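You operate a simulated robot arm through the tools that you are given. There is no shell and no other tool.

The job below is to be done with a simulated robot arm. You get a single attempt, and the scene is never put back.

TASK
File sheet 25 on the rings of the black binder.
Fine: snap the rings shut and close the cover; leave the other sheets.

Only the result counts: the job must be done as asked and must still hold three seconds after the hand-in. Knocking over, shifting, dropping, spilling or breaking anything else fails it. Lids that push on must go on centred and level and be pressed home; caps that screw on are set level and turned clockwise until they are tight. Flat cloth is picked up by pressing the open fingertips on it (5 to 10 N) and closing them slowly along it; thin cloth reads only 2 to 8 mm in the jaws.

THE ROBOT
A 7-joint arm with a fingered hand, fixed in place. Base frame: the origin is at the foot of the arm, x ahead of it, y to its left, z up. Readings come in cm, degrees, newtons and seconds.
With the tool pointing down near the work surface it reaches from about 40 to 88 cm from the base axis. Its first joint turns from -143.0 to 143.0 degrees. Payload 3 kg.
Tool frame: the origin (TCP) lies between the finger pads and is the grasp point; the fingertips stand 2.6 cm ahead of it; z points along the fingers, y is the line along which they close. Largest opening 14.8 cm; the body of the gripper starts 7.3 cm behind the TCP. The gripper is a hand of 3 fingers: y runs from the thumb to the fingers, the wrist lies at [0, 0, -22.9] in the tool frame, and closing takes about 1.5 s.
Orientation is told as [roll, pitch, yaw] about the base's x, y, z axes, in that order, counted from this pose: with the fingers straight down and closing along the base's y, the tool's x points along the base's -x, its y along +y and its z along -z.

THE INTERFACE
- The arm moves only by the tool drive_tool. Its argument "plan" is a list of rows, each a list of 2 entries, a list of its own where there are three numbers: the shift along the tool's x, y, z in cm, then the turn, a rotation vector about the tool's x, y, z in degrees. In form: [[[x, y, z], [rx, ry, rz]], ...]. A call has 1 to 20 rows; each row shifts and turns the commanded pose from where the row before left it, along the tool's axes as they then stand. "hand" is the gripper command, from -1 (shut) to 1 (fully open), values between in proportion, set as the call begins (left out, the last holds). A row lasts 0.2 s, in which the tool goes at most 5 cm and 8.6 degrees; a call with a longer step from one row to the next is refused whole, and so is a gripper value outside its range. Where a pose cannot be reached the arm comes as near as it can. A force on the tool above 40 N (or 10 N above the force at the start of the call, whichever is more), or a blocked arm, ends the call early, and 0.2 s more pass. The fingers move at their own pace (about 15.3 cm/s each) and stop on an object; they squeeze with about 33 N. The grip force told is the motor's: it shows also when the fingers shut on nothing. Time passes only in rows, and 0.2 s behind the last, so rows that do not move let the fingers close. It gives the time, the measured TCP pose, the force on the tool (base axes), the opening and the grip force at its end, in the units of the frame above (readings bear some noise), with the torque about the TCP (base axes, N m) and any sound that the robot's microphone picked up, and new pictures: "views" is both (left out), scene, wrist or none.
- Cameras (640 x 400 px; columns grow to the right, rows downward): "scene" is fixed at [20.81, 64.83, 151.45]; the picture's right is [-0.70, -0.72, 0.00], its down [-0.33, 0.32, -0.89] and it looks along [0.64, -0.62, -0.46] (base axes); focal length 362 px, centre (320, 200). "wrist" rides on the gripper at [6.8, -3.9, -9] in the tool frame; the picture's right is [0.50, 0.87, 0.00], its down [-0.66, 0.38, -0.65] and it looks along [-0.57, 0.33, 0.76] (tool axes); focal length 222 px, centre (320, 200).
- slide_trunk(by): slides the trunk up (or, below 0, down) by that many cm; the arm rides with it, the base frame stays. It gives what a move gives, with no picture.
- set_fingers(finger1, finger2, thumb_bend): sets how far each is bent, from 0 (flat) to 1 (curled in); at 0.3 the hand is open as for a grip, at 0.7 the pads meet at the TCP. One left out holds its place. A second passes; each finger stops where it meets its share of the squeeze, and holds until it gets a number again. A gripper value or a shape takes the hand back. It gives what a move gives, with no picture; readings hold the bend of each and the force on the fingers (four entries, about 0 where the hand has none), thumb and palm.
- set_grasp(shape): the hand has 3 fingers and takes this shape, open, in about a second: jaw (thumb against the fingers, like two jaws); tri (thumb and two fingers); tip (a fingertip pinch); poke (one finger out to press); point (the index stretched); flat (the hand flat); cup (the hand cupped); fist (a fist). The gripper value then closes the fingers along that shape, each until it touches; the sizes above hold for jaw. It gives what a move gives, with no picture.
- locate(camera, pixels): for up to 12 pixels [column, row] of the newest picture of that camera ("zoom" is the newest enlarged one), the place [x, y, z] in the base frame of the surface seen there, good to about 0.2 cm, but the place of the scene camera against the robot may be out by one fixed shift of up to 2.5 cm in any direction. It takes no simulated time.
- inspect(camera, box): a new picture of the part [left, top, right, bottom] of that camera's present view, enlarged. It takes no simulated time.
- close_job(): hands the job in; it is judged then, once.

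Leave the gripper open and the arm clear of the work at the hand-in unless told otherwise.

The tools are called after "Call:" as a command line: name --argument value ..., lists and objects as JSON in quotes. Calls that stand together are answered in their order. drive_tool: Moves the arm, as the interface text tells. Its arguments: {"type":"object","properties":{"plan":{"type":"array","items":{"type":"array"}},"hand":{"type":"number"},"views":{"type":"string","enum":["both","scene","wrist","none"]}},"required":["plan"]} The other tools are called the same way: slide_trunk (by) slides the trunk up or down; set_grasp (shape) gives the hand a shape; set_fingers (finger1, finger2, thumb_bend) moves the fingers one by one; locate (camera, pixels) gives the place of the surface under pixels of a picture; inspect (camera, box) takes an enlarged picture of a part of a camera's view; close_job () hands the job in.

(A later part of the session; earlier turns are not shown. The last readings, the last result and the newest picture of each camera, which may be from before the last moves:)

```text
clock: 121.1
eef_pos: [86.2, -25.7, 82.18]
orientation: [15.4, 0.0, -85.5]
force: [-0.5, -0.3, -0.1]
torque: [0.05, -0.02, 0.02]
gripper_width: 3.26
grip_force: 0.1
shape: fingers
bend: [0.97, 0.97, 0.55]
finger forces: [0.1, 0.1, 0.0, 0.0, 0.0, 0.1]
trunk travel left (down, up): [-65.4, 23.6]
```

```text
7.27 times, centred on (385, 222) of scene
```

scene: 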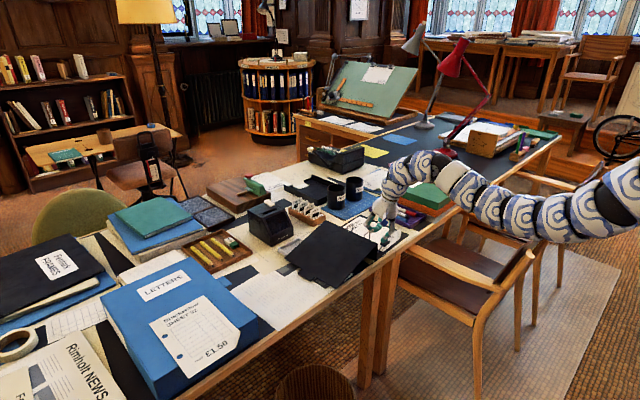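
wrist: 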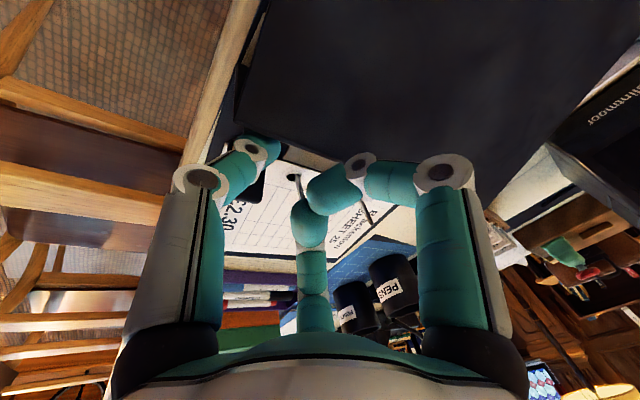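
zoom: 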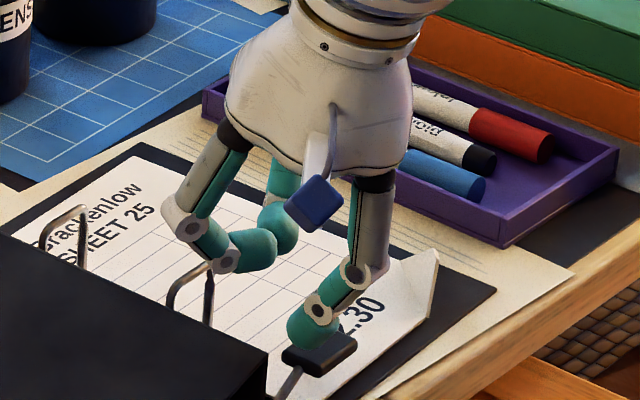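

The hoops are back over the posts and the paddle lies down. I move the thumb over the middle of the paddle and then press it down to make sure that the rings are snapped shut.

Call:
drive_tool --plan '[[[-0.725, -0.345, -0.09], [0, 0, 0]], [[-0.725, -0.345, -0.09], [0, 0, 0]], [[0, 0, 0], [0, 0, 0]]]'

Call:
inspect --camera "wrist" --box '[180, 60, 420, 220]'

Call:
locate --camera "wrist" --pixels '[[250, 150], [262, 145], [270, 155], [275, 140], [285, 150], [300, 160]]'

```text
clock: 121.9
eef_pos: [85.63, -27.23, 82.11]
orientation: [15.3, 0.0, -85.5]
force: [-0.4, -0.2, -1.0]
torque: [0.05, -0.01, -0.01]
gripper_width: 3.24
grip_force: 0.1
shape: fingers
bend: [0.97, 0.97, 0.55]
finger forces: [0.1, 0.1, 0.0, 0.0, 0.0, 0.0]
trunk travel left (down, up): [-65.4, 23.6]
```

scene: 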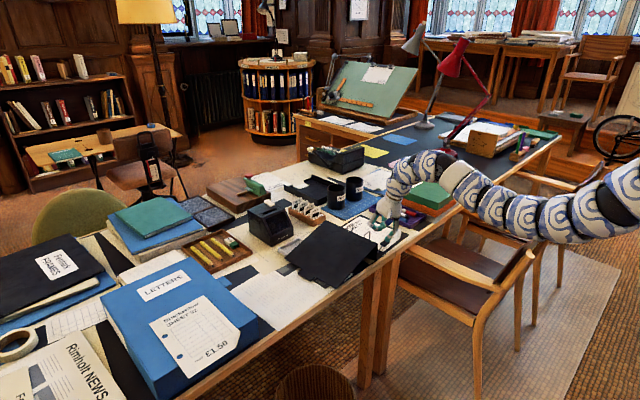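
wrist: 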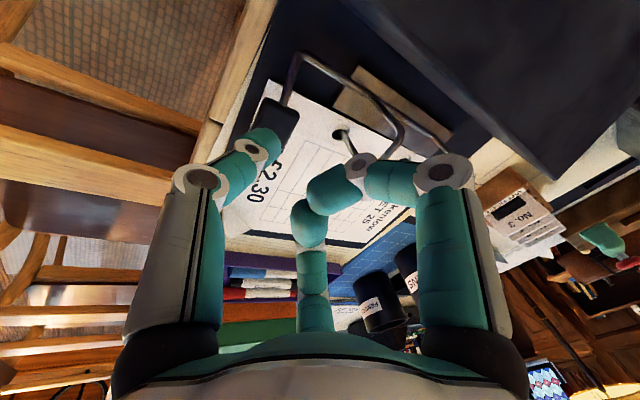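

```text
2.50 times, centred on (300, 140) of wrist
```

zoom: 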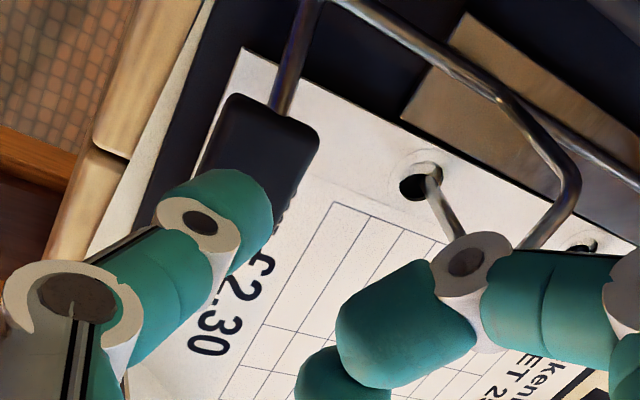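

```text
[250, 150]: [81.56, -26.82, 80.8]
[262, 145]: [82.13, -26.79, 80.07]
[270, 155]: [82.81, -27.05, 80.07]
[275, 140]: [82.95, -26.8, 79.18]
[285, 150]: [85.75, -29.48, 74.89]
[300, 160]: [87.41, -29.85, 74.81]
```

The thumb hovers above the paddle. I measure the paddle's height and position.

Call:
locate --camera "wrist" --pixels '[[276, 120], [266, 105], [292, 114], [288, 130], [262, 118], [286, 95], [292, 75], [340, 133], [352, 148], [398, 130], [388, 148], [330, 75]]'

```text
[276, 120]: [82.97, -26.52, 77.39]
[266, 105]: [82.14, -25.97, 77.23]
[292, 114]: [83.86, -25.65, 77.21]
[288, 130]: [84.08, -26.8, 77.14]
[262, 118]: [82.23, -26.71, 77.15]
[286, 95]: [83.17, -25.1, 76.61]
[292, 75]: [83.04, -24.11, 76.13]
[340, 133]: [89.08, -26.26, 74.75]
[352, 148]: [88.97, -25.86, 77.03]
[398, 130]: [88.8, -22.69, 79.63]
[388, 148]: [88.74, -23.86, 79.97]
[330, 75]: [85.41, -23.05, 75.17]
```

The paddle lies at z=77.2, just as it did at the start. I press down with the thumb until I feel a firm contact.

Call:
drive_tool --plan '[[[0, -0.03, 0.58], [0, 0, 0]], [[0, -0.12, 0.46], [0, 0, 0]], [[0, -0.1, 0.37], [0, 0, 0]], [[0, 0, 0], [0, 0, 0]]]' --views "none"

```text
clock: 122.9
eef_pos: [85.57, -27.24, 81.02]
orientation: [15.6, 0.0, -85.3]
force: [-12.5, -2.3, 37.0]
torque: [-0.08, 1.38, 0.06]
gripper_width: 2.82
grip_force: 18.8
shape: fingers
bend: [0.97, 0.97, 0.55]
finger forces: [0.1, 0.0, 0.0, 0.0, 38.0, 0.0]
trunk travel left (down, up): [-65.4, 23.6]
```

The paddle was pressed firmly (37 N), with the lever on its stop. I lift off straight up by 8 cm and check the rings.

Call:
drive_tool --plan '[[[0, 0.26, -0.97], [0, 0, 0]], [[0, 0.39, -1.45], [0, 0, 0]], [[0, 0.52, -1.93], [0, 0, 0]], [[-1, 0.52, -1.93], [0, 0, 0]], [[-1, 0.52, -1.93], [0, 0, 0]], [[-1, 0.52, -1.93], [0, 0, 0]]]'

Call:
inspect --camera "wrist" --box '[260, 20, 460, 160]'

Call:
inspect --camera "scene" --box '[340, 200, 420, 260]'

```text
clock: 124.3
eef_pos: [85.95, -30.23, 91.12]
orientation: [15.4, 0.0, -85.3]
force: [0.3, 0.3, -0.3]
torque: [-0.02, -0.01, 0.02]
gripper_width: 3.28
grip_force: 0.1
shape: fingers
bend: [0.97, 0.97, 0.55]
finger forces: [0.0, 0.0, 0.0, 0.0, 0.1, 0.0]
trunk travel left (down, up): [-65.4, 23.6]
```

scene: 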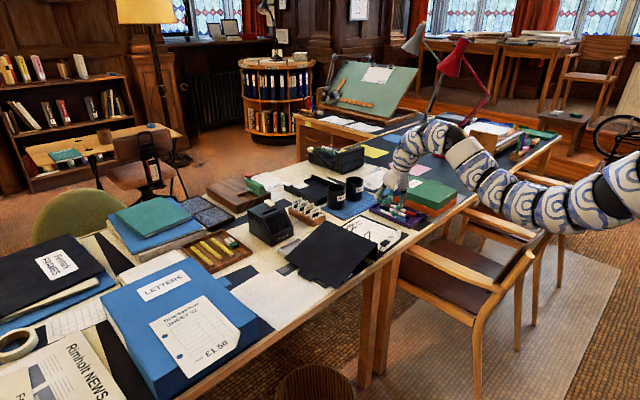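
wrist: 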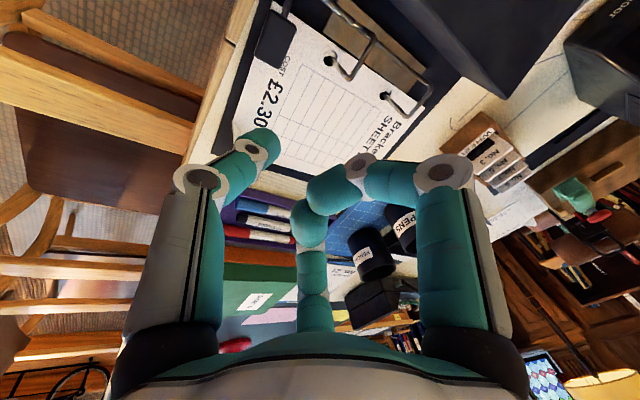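

```text
2.86 times, centred on (360, 90) of wrist
```

zoom: 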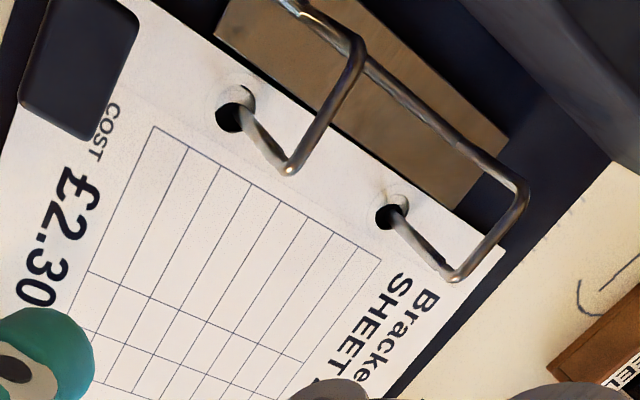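

```text
6.67 times, centred on (380, 230) of scene
```

zoom: 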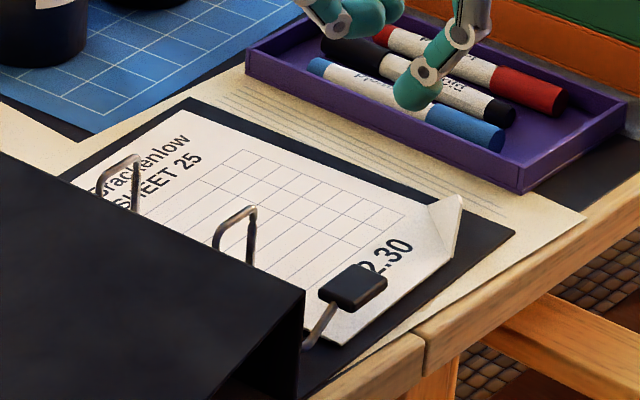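

Both rings are shut over the posts, with SHEET 25 and SHEET 56 on them. Now the cover: I move over to view its present position and set the hand back to the jaw shape.

Call:
drive_tool --plan '[[[3.93, -1.26, -0.19], [0, 0, 0]], [[3.93, -1.26, -0.19], [0, 0, 0]], [[3.93, -1.26, -0.19], [0, 0, 0]], [[3.93, -1.26, -0.19], [0, 0, 0]], [[3.93, -1.26, -0.19], [0, 0, 0]], [[3.93, -1.26, -0.19], [0, 0, 0]], [[3.93, -1.26, -0.19], [0, 0, 0]]]' --views "none"

Call:
set_grasp --shape "jaw"

Call:
drive_tool --plan '[[[0, 0, 0], [0, 0, 0]], [[0, 0, 0], [0, 0, 0]]]' --hand -0.6

Call:
inspect --camera "wrist" --box '[200, 40, 460, 220]'

```text
clock: 125.9
eef_pos: [74.96, -3.6, 90.03]
orientation: [15.3, 0.1, -85.5]
force: [0.3, 0.5, 0.0]
torque: [0.0, -0.01, -0.02]
gripper_width: 3.25
grip_force: 0.0
shape: fingers
bend: [0.97, 0.97, 0.55]
finger forces: [0.0, 0.0, 0.0, 0.0, 0.0, 0.0]
trunk travel left (down, up): [-65.4, 23.6]
```

```text
clock: 126.8
eef_pos: [74.95, -3.64, 90.1]
orientation: [15.3, 0.1, -85.3]
force: [0.8, 0.8, 0.6]
torque: [0.01, 0.0, -0.01]
gripper_width: 14.81
grip_force: 0.1
shape: jaw
bend: [0.3, 0.3, 0.3]
finger forces: [0.1, 0.1, 0.0, 0.0, 0.0, 0.1]
trunk travel left (down, up): [-65.4, 23.6]
```

```text
clock: 127.4
eef_pos: [74.94, -3.62, 90.15]
orientation: [15.4, 0.1, -85.3]
force: [0.0, -0.5, -0.2]
torque: [0.01, 0.01, 0.0]
gripper_width: 3.0
grip_force: 0.1
shape: jaw
bend: [0.75, 0.75, 0.7]
finger forces: [0.1, 0.1, 0.0, 0.0, 0.1, 0.0]
trunk travel left (down, up): [-65.4, 23.6]
```

scene: 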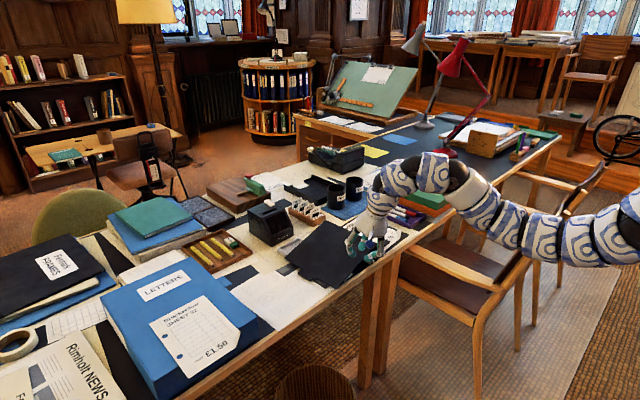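
wrist: 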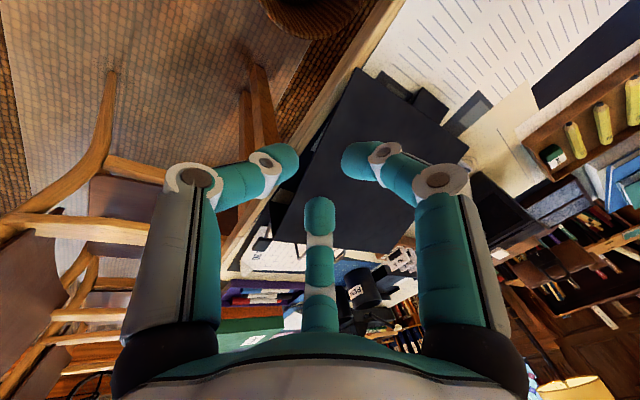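

```text
2.22 times, centred on (330, 130) of wrist
```

zoom: 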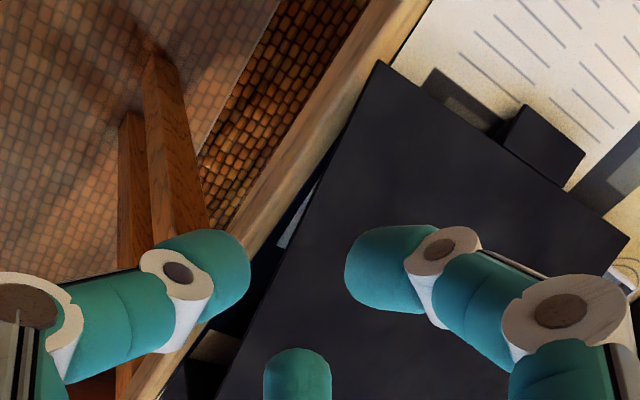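

I locate the cover's near edge, corners and the tab in this view.

Call:
locate --camera "zoom" --pixels '[[383, 68], [360, 115], [335, 170], [305, 235], [270, 310], [240, 370], [620, 238], [500, 140], [545, 140], [420, 200], [300, 260], [350, 90]]'

```text
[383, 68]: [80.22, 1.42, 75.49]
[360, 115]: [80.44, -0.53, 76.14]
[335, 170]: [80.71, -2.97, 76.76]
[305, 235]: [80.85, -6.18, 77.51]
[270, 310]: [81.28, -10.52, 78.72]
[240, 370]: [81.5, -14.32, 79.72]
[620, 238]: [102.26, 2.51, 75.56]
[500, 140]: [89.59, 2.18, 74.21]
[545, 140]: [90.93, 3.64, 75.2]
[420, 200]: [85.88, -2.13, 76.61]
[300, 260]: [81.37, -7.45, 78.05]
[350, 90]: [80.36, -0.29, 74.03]
```

The cover slopes down 15° with its near edge running from (81.5,-14.3,79.7) to (80.2,1.4,75.5). I'll grip that edge about 10 cm from the hinge, at (81.3,-10.4,78.7). First I bring the tool horizontal and roll it so the two fingers are below and the thumb above.

Call:
drive_tool --plan '[[[0, 0, 0], [-8.3, 0, 0]], [[0, 0, 0], [-8.3, 0, 0]], [[0, 0, 0], [-8.3, 0, 0]], [[0, 0, 0], [-8.3, 0, 0]], [[0, 0, 0], [-8.3, 0, 0]], [[0, 0, 0], [-8.3, 0, 0]], [[0, 0, 0], [-8.3, 0, 0]], [[0, 0, 0], [-8.3, 0, 0]], [[0, 0, 0], [-8.3, 0, 0]], [[0, 0, 0], [0, 0, -8.2]], [[0, 0, 0], [0, 0, -8.2]], [[0, 0, 0], [0, 0, -8.2]], [[0, 0, 0], [0, 0, -8.2]], [[0, 0, 0], [0, 0, -8.2]], [[0, 0, 0], [0, 0, -8.2]], [[0, 0, 0], [0, 0, -8.2]], [[0, 0, 0], [0, 0, -8.2]], [[0, 0, 0], [0, 0, -8.2]], [[0, 0, 0], [0, 0, -8.2]]]' --views "none"

Call:
drive_tool --plan '[[[0, 0, -0.5], [0, 0, -8.2]], [[0, 0, -0.5], [0, 0, -8.2]], [[0, 0, -0.5], [0, 0, -8.2]], [[0, 0, -0.5], [0, 0, -8.2]], [[0, 0, -0.5], [0, 0, -8.2]], [[0, 0, -0.5], [0, 0, -8.2]], [[0, 0, 0], [0, 0, -8.2]], [[0, 0, 0], [0, 0, -8.2]], [[0, 0, 0], [0, 0, -8.2]], [[0, 0, 0], [0, 0, -8.2]], [[0, 0, 0], [0, 0, -8.2]], [[0, 0, 0], [0, 0, -8.2]], [[0, 0, 0], [0, 0, -5.5]]]'

```text
clock: 131.4
eef_pos: [74.8, -3.62, 90.11]
orientation: [90.4, -82.0, -85.8]
force: [0.3, 0.1, 0.2]
torque: [0.0, 0.02, 0.0]
gripper_width: 2.97
grip_force: 0.0
shape: jaw
bend: [0.75, 0.75, 0.7]
finger forces: [0.0, 0.1, 0.0, 0.0, 0.0, 0.0]
trunk travel left (down, up): [-65.4, 23.6]
```

```text
clock: 134.2
eef_pos: [71.88, -3.8, 90.18]
orientation: [-90.1, 5.8, 94.6]
force: [0.1, -0.2, -0.4]
torque: [0.0, -0.02, -0.02]
gripper_width: 2.96
grip_force: 0.1
shape: jaw
bend: [0.75, 0.75, 0.7]
finger forces: [0.0, 0.0, 0.1, 0.0, 0.0, 0.0]
trunk travel left (down, up): [-65.4, 23.6]
```

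scene: 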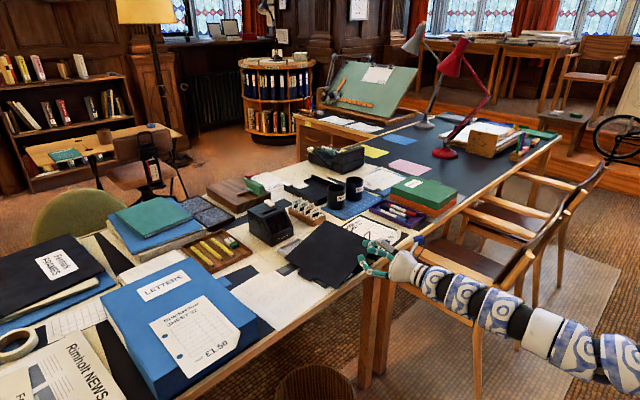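
wrist: 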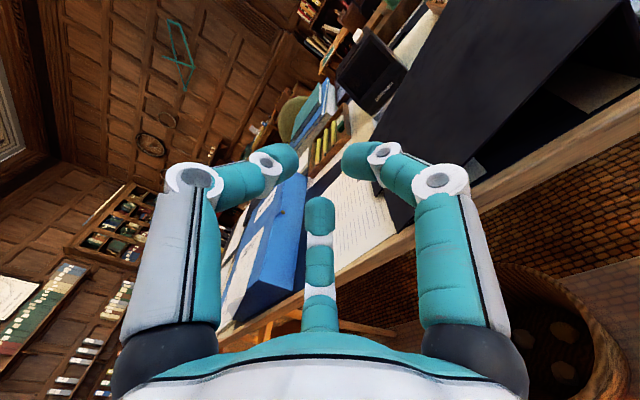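

The roll is at -96°. I try 8° more to match the cover's slope.

Call:
drive_tool --plan '[[[0, 0, 0], [0, 0, -4]], [[0, 0, 0], [0, 0, -4]], [[0, 0, 0], [0, 0, 0]]]' --views "none"

```text
clock: 135.0
eef_pos: [71.91, -3.86, 90.13]
orientation: [-90.2, 13.8, 94.6]
force: [0.2, 0.0, -0.5]
torque: [-0.03, 0.01, 0.0]
gripper_width: 2.95
grip_force: 0.1
shape: jaw
bend: [0.75, 0.75, 0.7]
finger forces: [0.1, 0.0, 0.0, 0.1, 0.0, 0.0]
trunk travel left (down, up): [-65.4, 23.6]
```

The tool now matches the cover's slope. I go down in front of the table edge to (73, -11.1, 78.55).

Call:
drive_tool --plan '[[[1.06, 3.25, 0.13], [0, 0, 0]], [[1.06, 3.25, 0.13], [0, 0, 0]], [[1.06, 3.25, 0.13], [0, 0, 0]], [[1.06, 3.25, 0.13], [0, 0, 0]], [[0, 0, 0], [0, 0, 0]]]'

Call:
inspect --camera "wrist" --box '[200, 50, 480, 250]'

Call:
inspect --camera "scene" --box '[310, 210, 420, 290]'

```text
clock: 136.2
eef_pos: [73.0, -10.88, 78.66]
orientation: [-90.0, 13.8, 94.6]
force: [0.9, 0.3, 0.2]
torque: [0.02, -0.02, -0.01]
gripper_width: 2.95
grip_force: 0.0
shape: jaw
bend: [0.75, 0.75, 0.7]
finger forces: [0.0, 0.1, 0.0, 0.0, 0.1, 0.0]
trunk travel left (down, up): [-65.4, 23.6]
```

scene: 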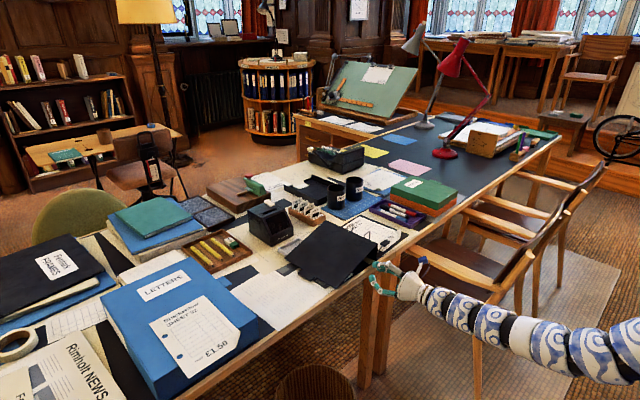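
wrist: 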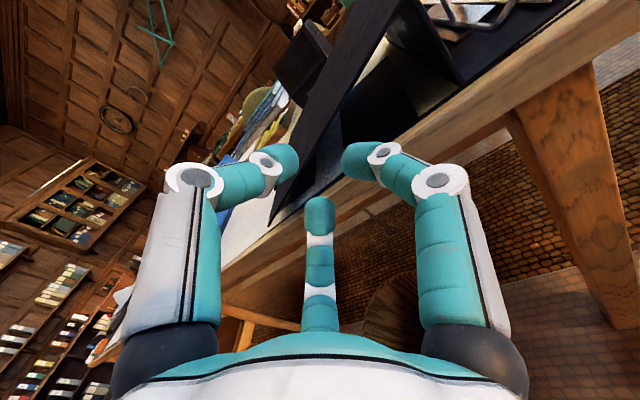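

```text
2.00 times, centred on (340, 150) of wrist
```

zoom: 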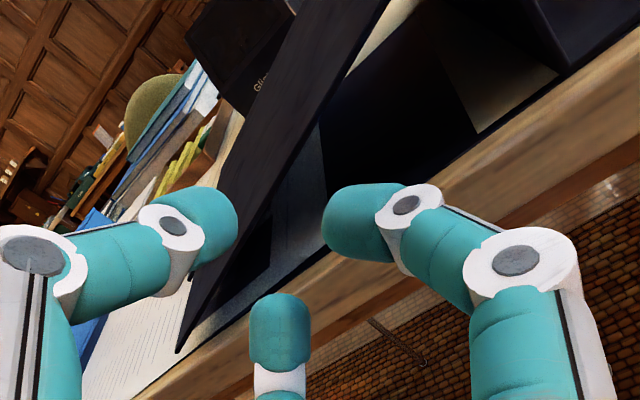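

```text
5.00 times, centred on (365, 250) of scene
```

zoom: 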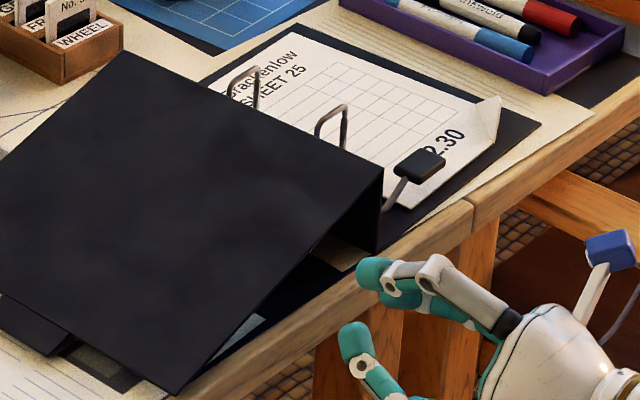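

The cover's edge will pass between thumb (above) and fingers (below). I move forward 7.6 cm.

Call:
drive_tool --plan '[[[0, 0, 2], [0, 0, 0]], [[0, 0, 2], [0, 0, 0]], [[0, 0, 1.8], [0, 0, 0]], [[0, 0, 1.8], [0, 0, 0]], [[0, 0, 0], [0, 0, 0]]]'

Call:
inspect --camera "wrist" --box '[200, 50, 480, 250]'

Call:
inspect --camera "scene" --box '[310, 210, 420, 290]'

```text
clock: 137.4
eef_pos: [80.57, -10.33, 78.47]
orientation: [-90.1, 13.8, 94.6]
force: [0.1, -0.2, -0.2]
torque: [0.01, -0.02, -0.01]
gripper_width: 2.98
grip_force: 0.0
shape: jaw
bend: [0.75, 0.75, 0.7]
finger forces: [0.0, 0.0, 0.0, 0.0, 0.0, 0.0]
trunk travel left (down, up): [-65.4, 23.6]
```

scene: 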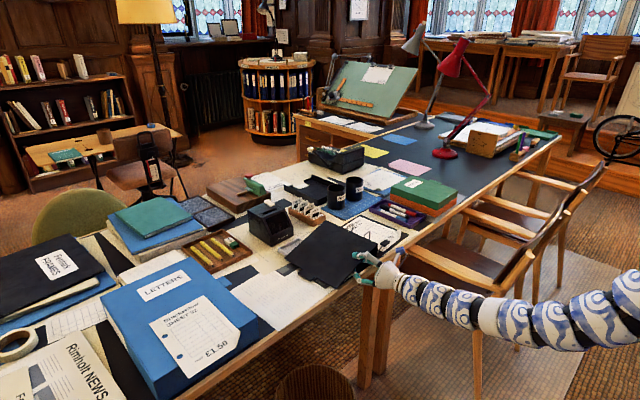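
wrist: 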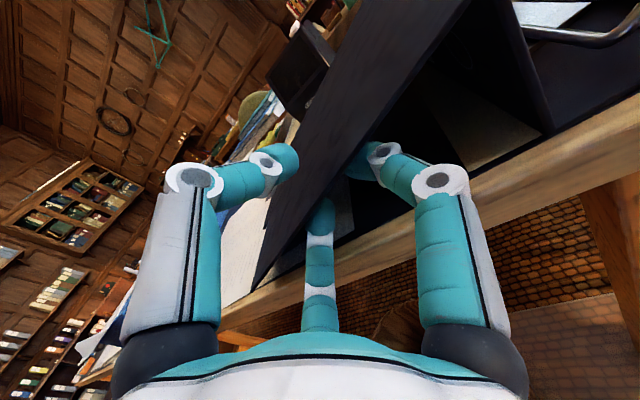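

```text
2.00 times, centred on (340, 150) of wrist
```

zoom: 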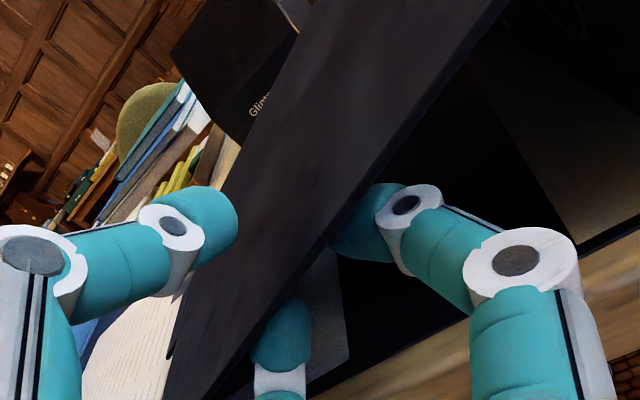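

```text
5.00 times, centred on (365, 250) of scene
```

zoom: 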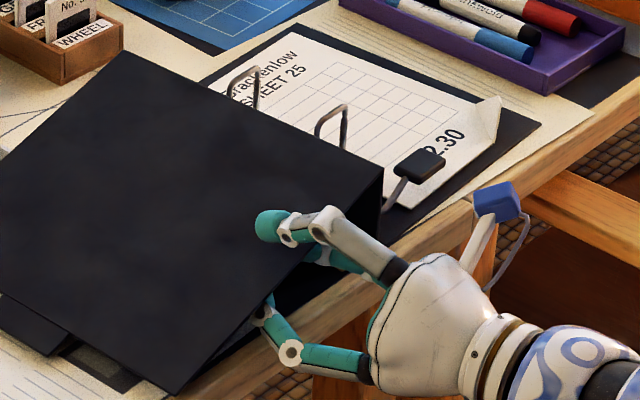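

Thumb above, two fingers below, no contact. I close on the cover.

Call:
drive_tool --plan '[[[0, 0, 0], [0, 0, 0]], [[0, 0, 0], [0, 0, 0]], [[0, 0, 0], [0, 0, 0]], [[0, 0, 0], [0, 0, 0]], [[0, 0, 0], [0, 0, 0]], [[0, 0, 0], [0, 0, 0]], [[0, 0, 0], [0, 0, 0]]]' --hand -1 --views "wrist"

Call:
inspect --camera "scene" --box '[310, 210, 420, 290]'

```text
clock: 139.0
eef_pos: [80.61, -10.4, 78.56]
orientation: [-90.0, 13.9, 94.5]
force: [2.3, -1.0, 0.6]
torque: [0.02, -0.04, -0.04]
gripper_width: 0.41
grip_force: 33.5
shape: jaw
bend: [0.73, 0.74, 0.7]
finger forces: [28.2, 0.0, 0.0, 0.0, 31.1, 0.1]
trunk travel left (down, up): [-65.4, 23.6]
```

wrist: 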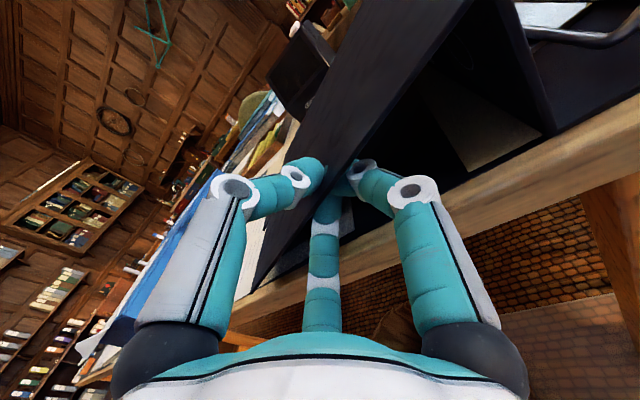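

```text
5.00 times, centred on (365, 250) of scene
```

zoom: 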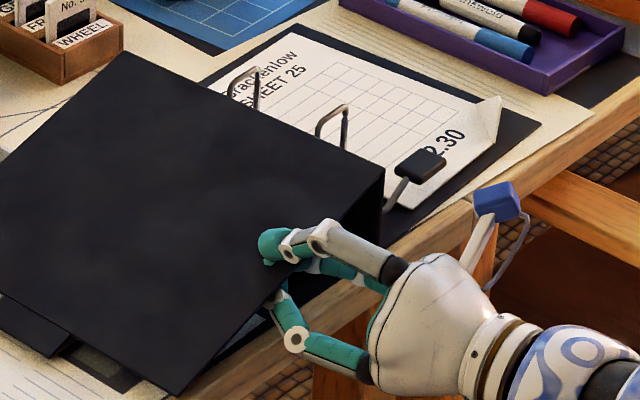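

The cover is gripped (28 and 31 N). I turn it up about its hinge in 8° steps, first 32°, watching the forces.

Call:
drive_tool --plan '[[[0.028, -0.69, 0], [0, 0, 4]], [[0.028, -0.69, 0], [0, 0, 4]], [[0.049, -1.374, 0], [0, 0, 8]], [[0.049, -1.374, 0], [0, 0, 8]], [[0.049, -1.374, 0], [0, 0, 8]]]'

Call:
inspect --camera "scene" --box '[290, 190, 420, 290]'

```text
clock: 140.2
eef_pos: [80.52, -10.47, 83.91]
orientation: [-90.0, -18.3, 94.6]
force: [-1.5, 1.3, -0.2]
torque: [0.01, 0.01, 0.06]
gripper_width: 0.39
grip_force: 33.6
shape: jaw
bend: [0.73, 0.74, 0.7]
finger forces: [0.0, 0.0, 0.1, 0.0, 30.4, 0.1]
trunk travel left (down, up): [-65.4, 23.6]
```

scene: 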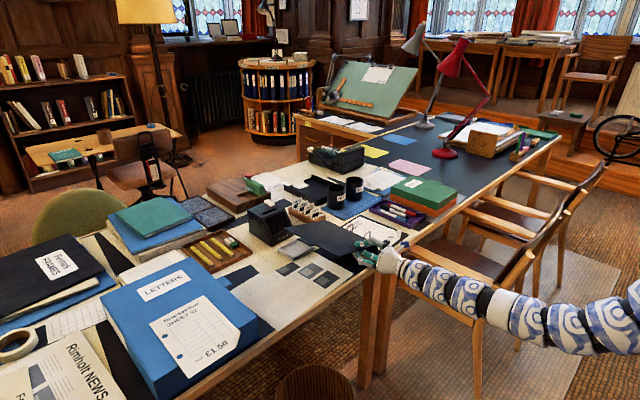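
wrist: 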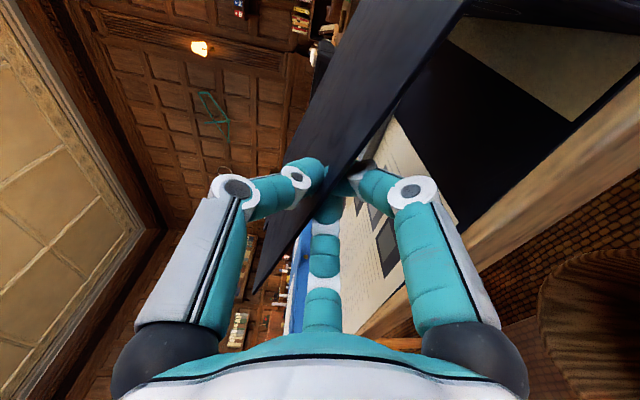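

```text
4.00 times, centred on (355, 240) of scene
```

zoom: 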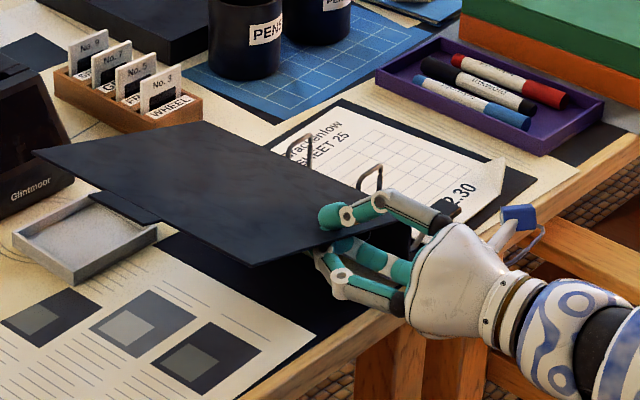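

The cover rises smoothly with little force, and the tray stays in place. I continue by 64°.

Call:
drive_tool --plan '[[[0.049, -1.374, 0], [0, 0, 8]], [[0.049, -1.374, 0], [0, 0, 8]], [[0.049, -1.374, 0], [0, 0, 8]], [[0.049, -1.374, 0], [0, 0, 8]], [[0.049, -1.374, 0], [0, 0, 8]], [[0.049, -1.374, 0], [0, 0, 8]], [[0.049, -1.374, 0], [0, 0, 8]], [[0.049, -1.374, 0], [0, 0, 8]]]'

Call:
inspect --camera "scene" --box '[300, 160, 430, 260]'

```text
clock: 142.0
eef_pos: [81.17, -18.24, 90.87]
orientation: [-90.6, -82.4, 95.2]
force: [-0.7, 0.4, 0.4]
torque: [-0.02, -0.01, -0.09]
gripper_width: 0.36
grip_force: 32.8
shape: jaw
bend: [0.73, 0.74, 0.7]
finger forces: [0.1, 0.0, 0.0, 0.0, 31.7, 0.1]
trunk travel left (down, up): [-65.4, 23.6]
```

scene: 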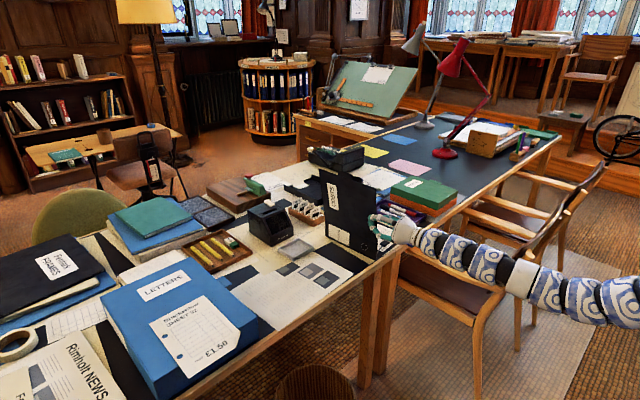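
wrist: 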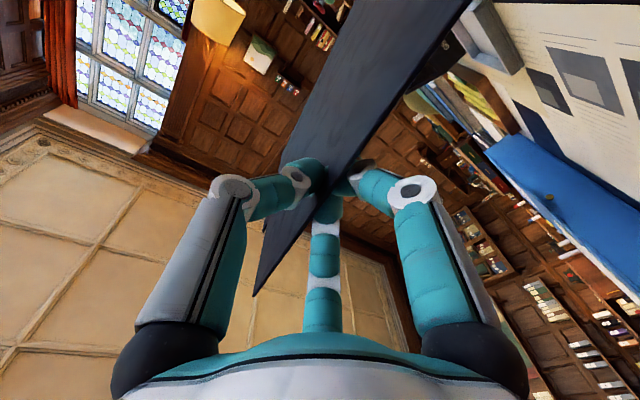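

```text
4.00 times, centred on (365, 210) of scene
```

zoom: 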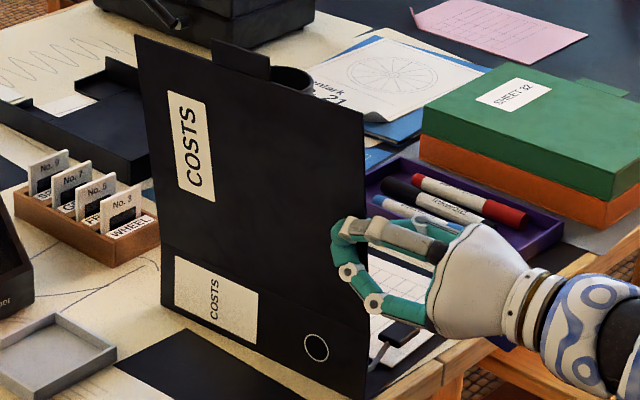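

The cover stands upright at about 99°, still nearly force-free. I continue 56° more.

Call:
drive_tool --plan '[[[0.049, -1.374, 0], [0, 0, 8]], [[0.049, -1.374, 0], [0, 0, 8]], [[0.049, -1.374, 0], [0, 0, 8]], [[0.049, -1.374, 0], [0, 0, 8]], [[0.049, -1.374, 0], [0, 0, 8]], [[0.049, -1.374, 0], [0, 0, 8]], [[0.049, -1.374, 0], [0, 0, 8]]]'

Call:
inspect --camera "scene" --box '[310, 170, 440, 270]'

```text
clock: 143.6
eef_pos: [81.93, -26.96, 87.98]
orientation: [89.9, -41.6, -85.4]
force: [-1.7, -0.2, -0.2]
torque: [-0.02, 0.06, -0.07]
gripper_width: 0.39
grip_force: 33.0
shape: jaw
bend: [0.73, 0.74, 0.7]
finger forces: [0.1, 0.0, 0.0, 0.1, 32.9, 0.1]
trunk travel left (down, up): [-65.4, 23.6]
```

scene: 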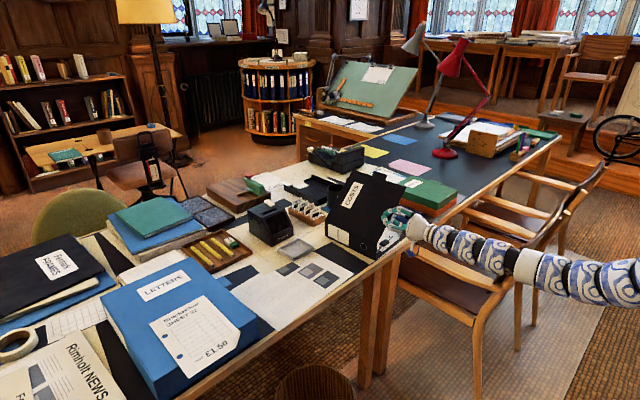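
wrist: 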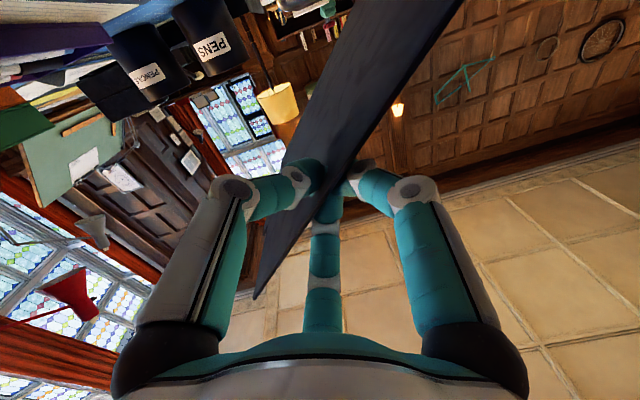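

```text
4.00 times, centred on (375, 220) of scene
```

zoom: 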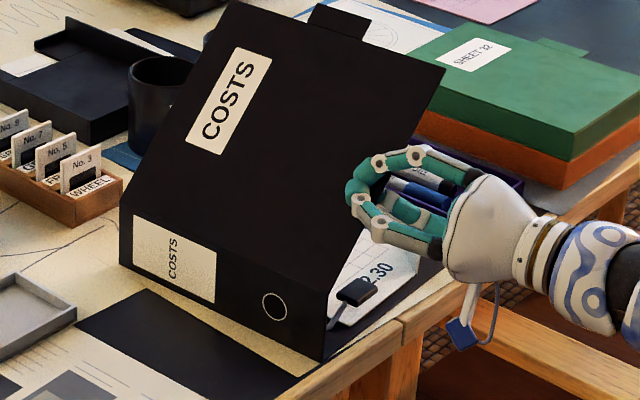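

The cover is at about 43°. I continue with 32° more and then look.

Call:
drive_tool --plan '[[[0.049, -1.374, 0], [0, 0, 8]], [[0.049, -1.374, 0], [0, 0, 8]], [[0.049, -1.374, 0], [0, 0, 8]], [[0.049, -1.374, 0], [0, 0, 8]], [[0, 0, 0], [0, 0, 0]]]'

Call:
inspect --camera "scene" --box '[310, 180, 440, 280]'

```text
clock: 144.8
eef_pos: [82.16, -29.32, 83.1]
orientation: [90.2, -9.7, -85.5]
force: [2.0, -0.6, -0.6]
torque: [-0.02, 0.05, -0.01]
gripper_width: 0.38
grip_force: 33.2
shape: jaw
bend: [0.73, 0.74, 0.7]
finger forces: [0.1, 0.0, 0.0, 0.0, 33.1, 0.0]
trunk travel left (down, up): [-65.4, 23.6]
```

scene: 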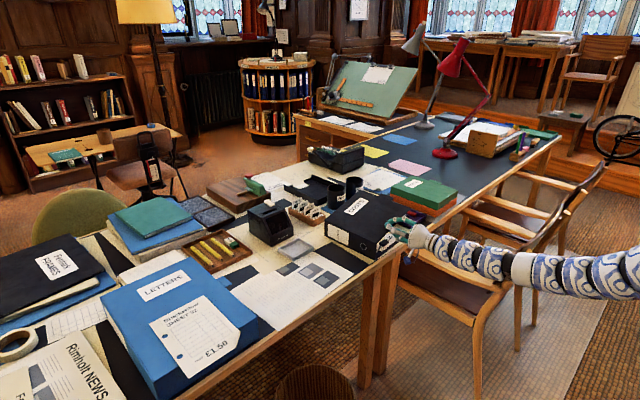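
wrist: 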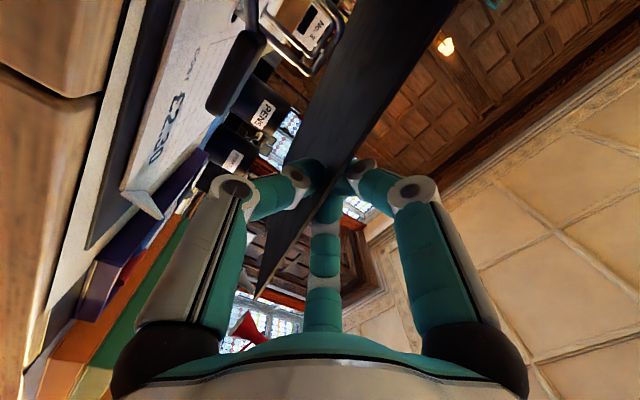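

```text
4.00 times, centred on (375, 230) of scene
```

zoom: 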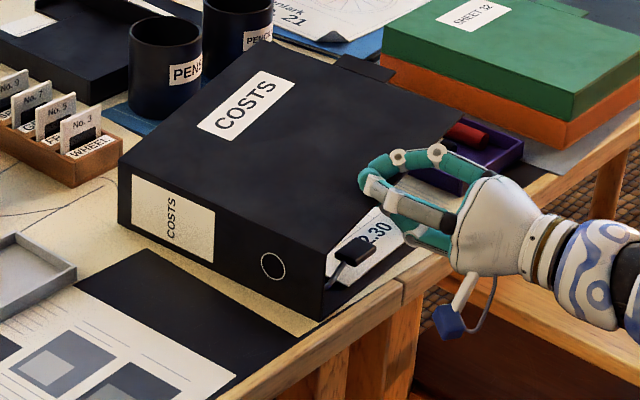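

The cover is at about 11°. I lower it the rest in 3° steps and watch for the closing stop.

Call:
drive_tool --plan '[[[0, -0.516, 0], [0, 0, 3]], [[0, -0.516, 0], [0, 0, 3]], [[0, -0.516, 0], [0, 0, 3]], [[0, 0, 0], [0, 0, 0]]]'

Call:
inspect --camera "scene" --box '[310, 180, 440, 280]'

```text
clock: 145.8
eef_pos: [82.21, -29.6, 81.52]
orientation: [90.1, -0.8, -85.4]
force: [-0.5, 1.1, 1.0]
torque: [0.01, 0.05, -0.01]
gripper_width: 0.37
grip_force: 32.5
shape: jaw
bend: [0.73, 0.74, 0.7]
finger forces: [0.0, 0.0, 0.0, 0.1, 33.2, 0.0]
trunk travel left (down, up): [-65.4, 23.6]
```

scene: 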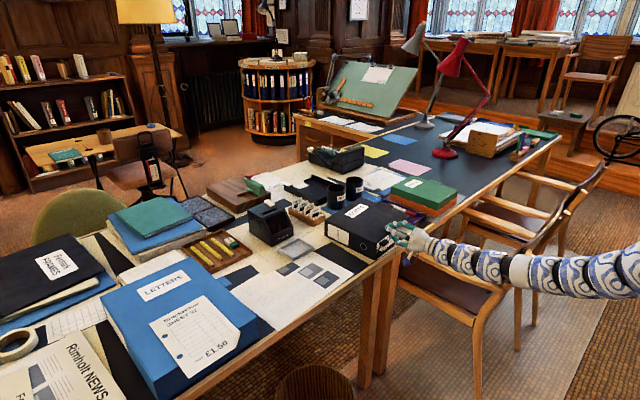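
wrist: 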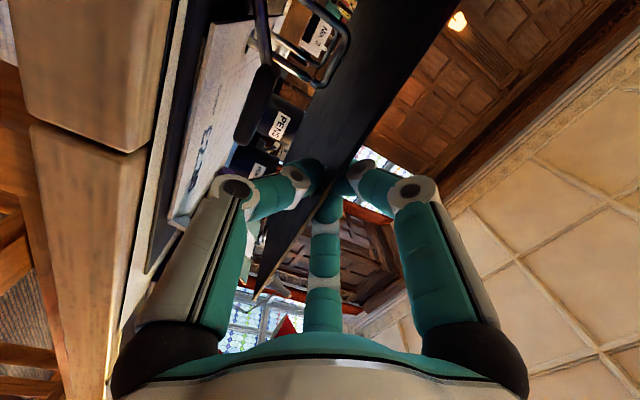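

```text
4.00 times, centred on (375, 230) of scene
```

zoom: 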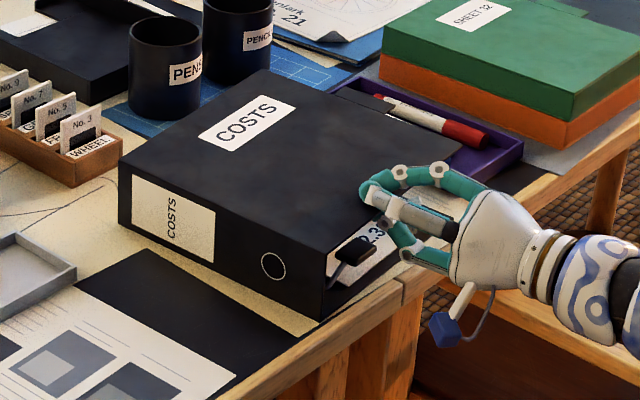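

The cover is almost level, with no stop felt yet. I do one more 2° step, then release gently.

Call:
drive_tool --plan '[[[0, -0.344, 0], [0, 0, 2]], [[0, 0, 0], [0, 0, 0]]]' --views "none"

Call:
drive_tool --plan '[[[0, 0, 0], [0, 0, 0]], [[0, 0, 0], [0, 0, 0]], [[0, 0, 0], [0, 0, 0]], [[0, 0, 0], [0, 0, 0]]]' --hand -0.72

Call:
inspect --camera "scene" --box '[310, 180, 440, 280]'

```text
clock: 146.4
eef_pos: [82.23, -29.69, 81.17]
orientation: [90.1, 1.2, -85.4]
force: [-1.1, 0.1, -0.2]
torque: [-0.01, 0.02, -0.04]
gripper_width: 0.35
grip_force: 33.4
shape: jaw
bend: [0.73, 0.74, 0.7]
finger forces: [0.0, 0.1, 0.1, 0.0, 33.2, 0.1]
trunk travel left (down, up): [-65.4, 23.6]
```

```text
clock: 147.4
eef_pos: [82.24, -29.65, 81.29]
orientation: [90.2, 1.2, -85.3]
force: [-0.2, 0.0, 0.4]
torque: [0.02, 0.0, 0.0]
gripper_width: 2.04
grip_force: 0.1
shape: jaw
bend: [0.74, 0.74, 0.7]
finger forces: [0.0, 0.0, 0.1, 0.1, 0.0, 0.1]
trunk travel left (down, up): [-65.4, 23.6]
```

scene: 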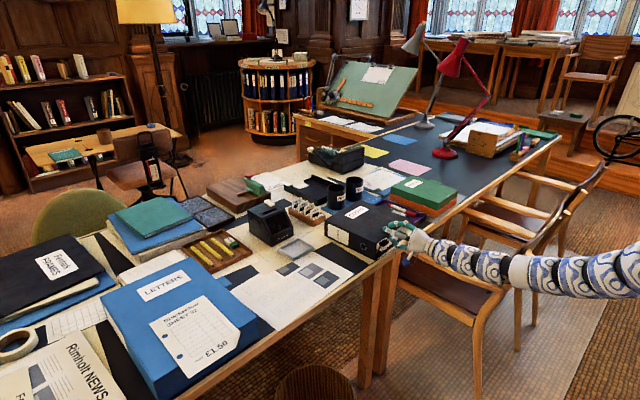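
wrist: 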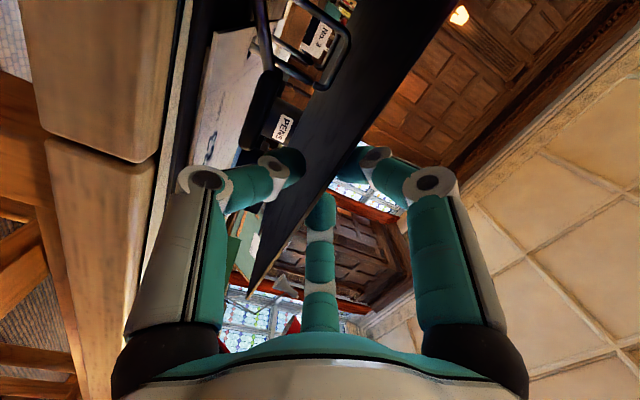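

```text
4.00 times, centred on (375, 230) of scene
```

zoom: 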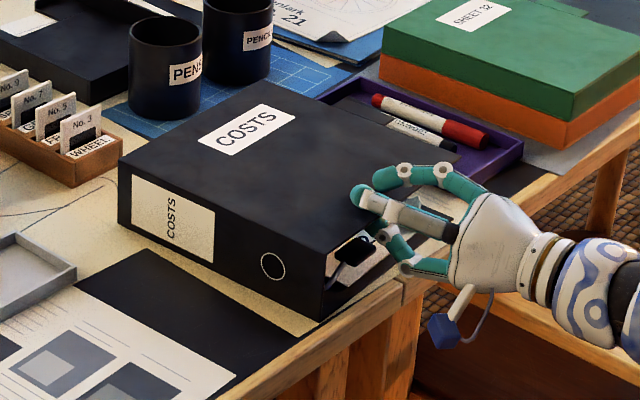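

The cover rests by itself at its closed stop (all finger forces zero). I withdraw the hand backward 9 cm.

Call:
drive_tool --plan '[[[0, 0, -1.0], [0, 0, 0]], [[0, 0, -1.5], [0, 0, 0]], [[0, 0, -2], [0, 0, 0]], [[0, 0, -2.5], [0, 0, 0]], [[0, 0, -2.5], [0, 0, 0]], [[0, 3, 0], [0, 0, 0]], [[0, 4, 0], [0, 0, 0]], [[0, 4, 0], [0, 0, 0]], [[0, 4, 0], [0, 0, 0]]]'

Call:
inspect --camera "scene" --box '[310, 180, 440, 280]'

Call:
inspect --camera "scene" --box '[355, 210, 425, 265]'

```text
clock: 149.4
eef_pos: [72.68, -30.45, 96.29]
orientation: [90.0, 1.1, -85.4]
force: [-0.1, -0.5, 0.1]
torque: [-0.01, 0.0, 0.0]
gripper_width: 2.08
grip_force: 0.1
shape: jaw
bend: [0.74, 0.74, 0.7]
finger forces: [0.1, 0.1, 0.1, 0.0, 0.0, 0.0]
trunk travel left (down, up): [-65.4, 23.6]
```

scene: 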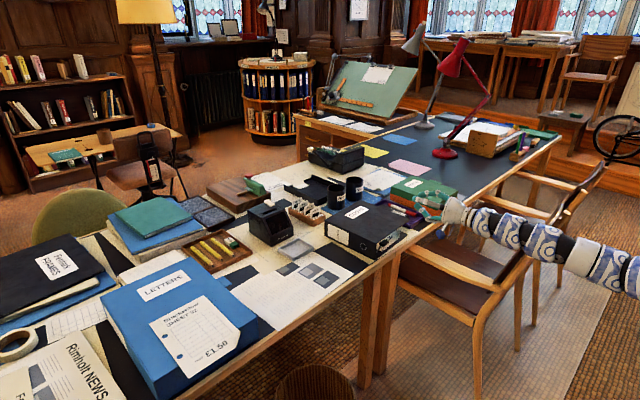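
wrist: 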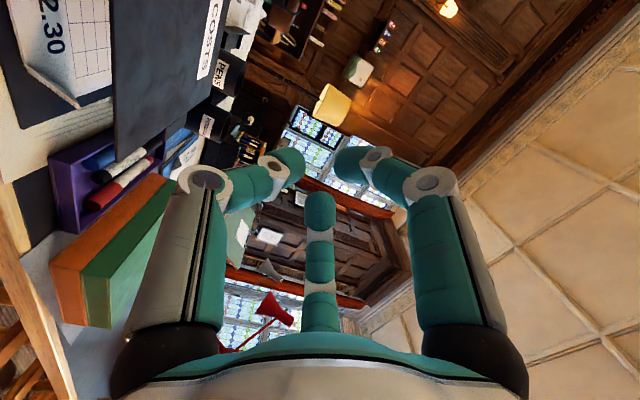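

```text
4.00 times, centred on (375, 230) of scene
```

zoom: 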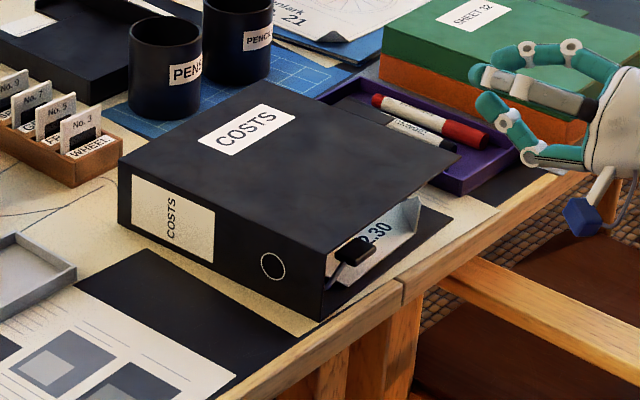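

```text
7.27 times, centred on (390, 238) of scene
```

zoom: 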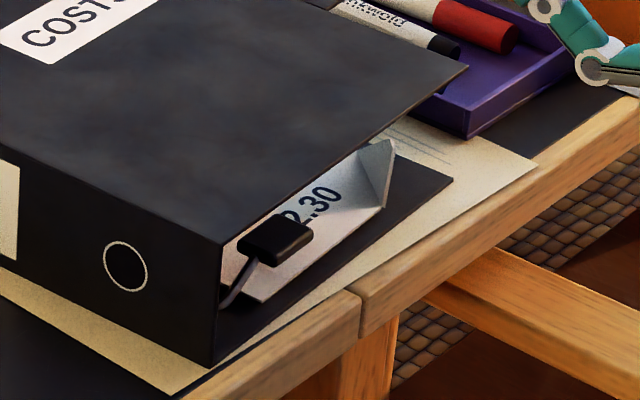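

The binder is closed and looks as at the start, now with £2.30 showing inside. I check that the cover is level and the rest unmoved.

Call:
locate --camera "zoom" --pixels '[[460, 70], [222, 238], [100, 100], [340, 120], [280, 235], [385, 165]]'

Call:
locate --camera "scene" --pixels '[[327, 220], [363, 203], [407, 221], [375, 245], [275, 252], [295, 241], [316, 248], [295, 261], [312, 215], [388, 209]]'

Call:
inspect --camera "scene" --box '[180, 150, 440, 340]'

```text
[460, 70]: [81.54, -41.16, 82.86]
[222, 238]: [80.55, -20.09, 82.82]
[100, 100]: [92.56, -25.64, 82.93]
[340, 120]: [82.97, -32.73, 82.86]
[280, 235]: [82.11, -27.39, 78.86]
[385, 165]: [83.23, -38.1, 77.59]
```

```text
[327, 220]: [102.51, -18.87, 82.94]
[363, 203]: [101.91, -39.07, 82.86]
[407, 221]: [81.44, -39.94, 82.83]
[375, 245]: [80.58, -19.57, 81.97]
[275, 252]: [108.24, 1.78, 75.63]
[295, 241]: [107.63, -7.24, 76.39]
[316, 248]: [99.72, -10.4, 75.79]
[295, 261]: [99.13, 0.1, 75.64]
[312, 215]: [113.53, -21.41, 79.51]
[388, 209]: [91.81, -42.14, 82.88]
```

```text
2.11 times, centred on (310, 245) of scene
```

zoom: 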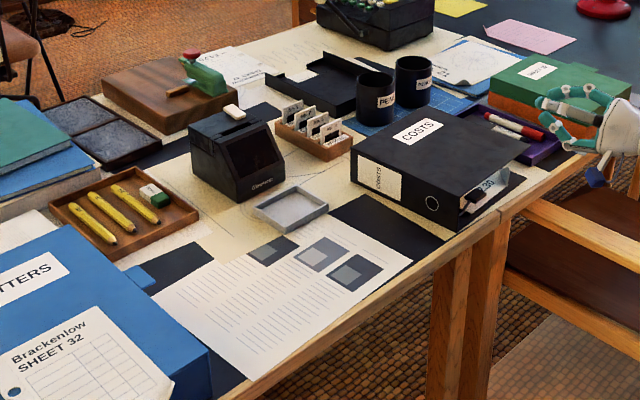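

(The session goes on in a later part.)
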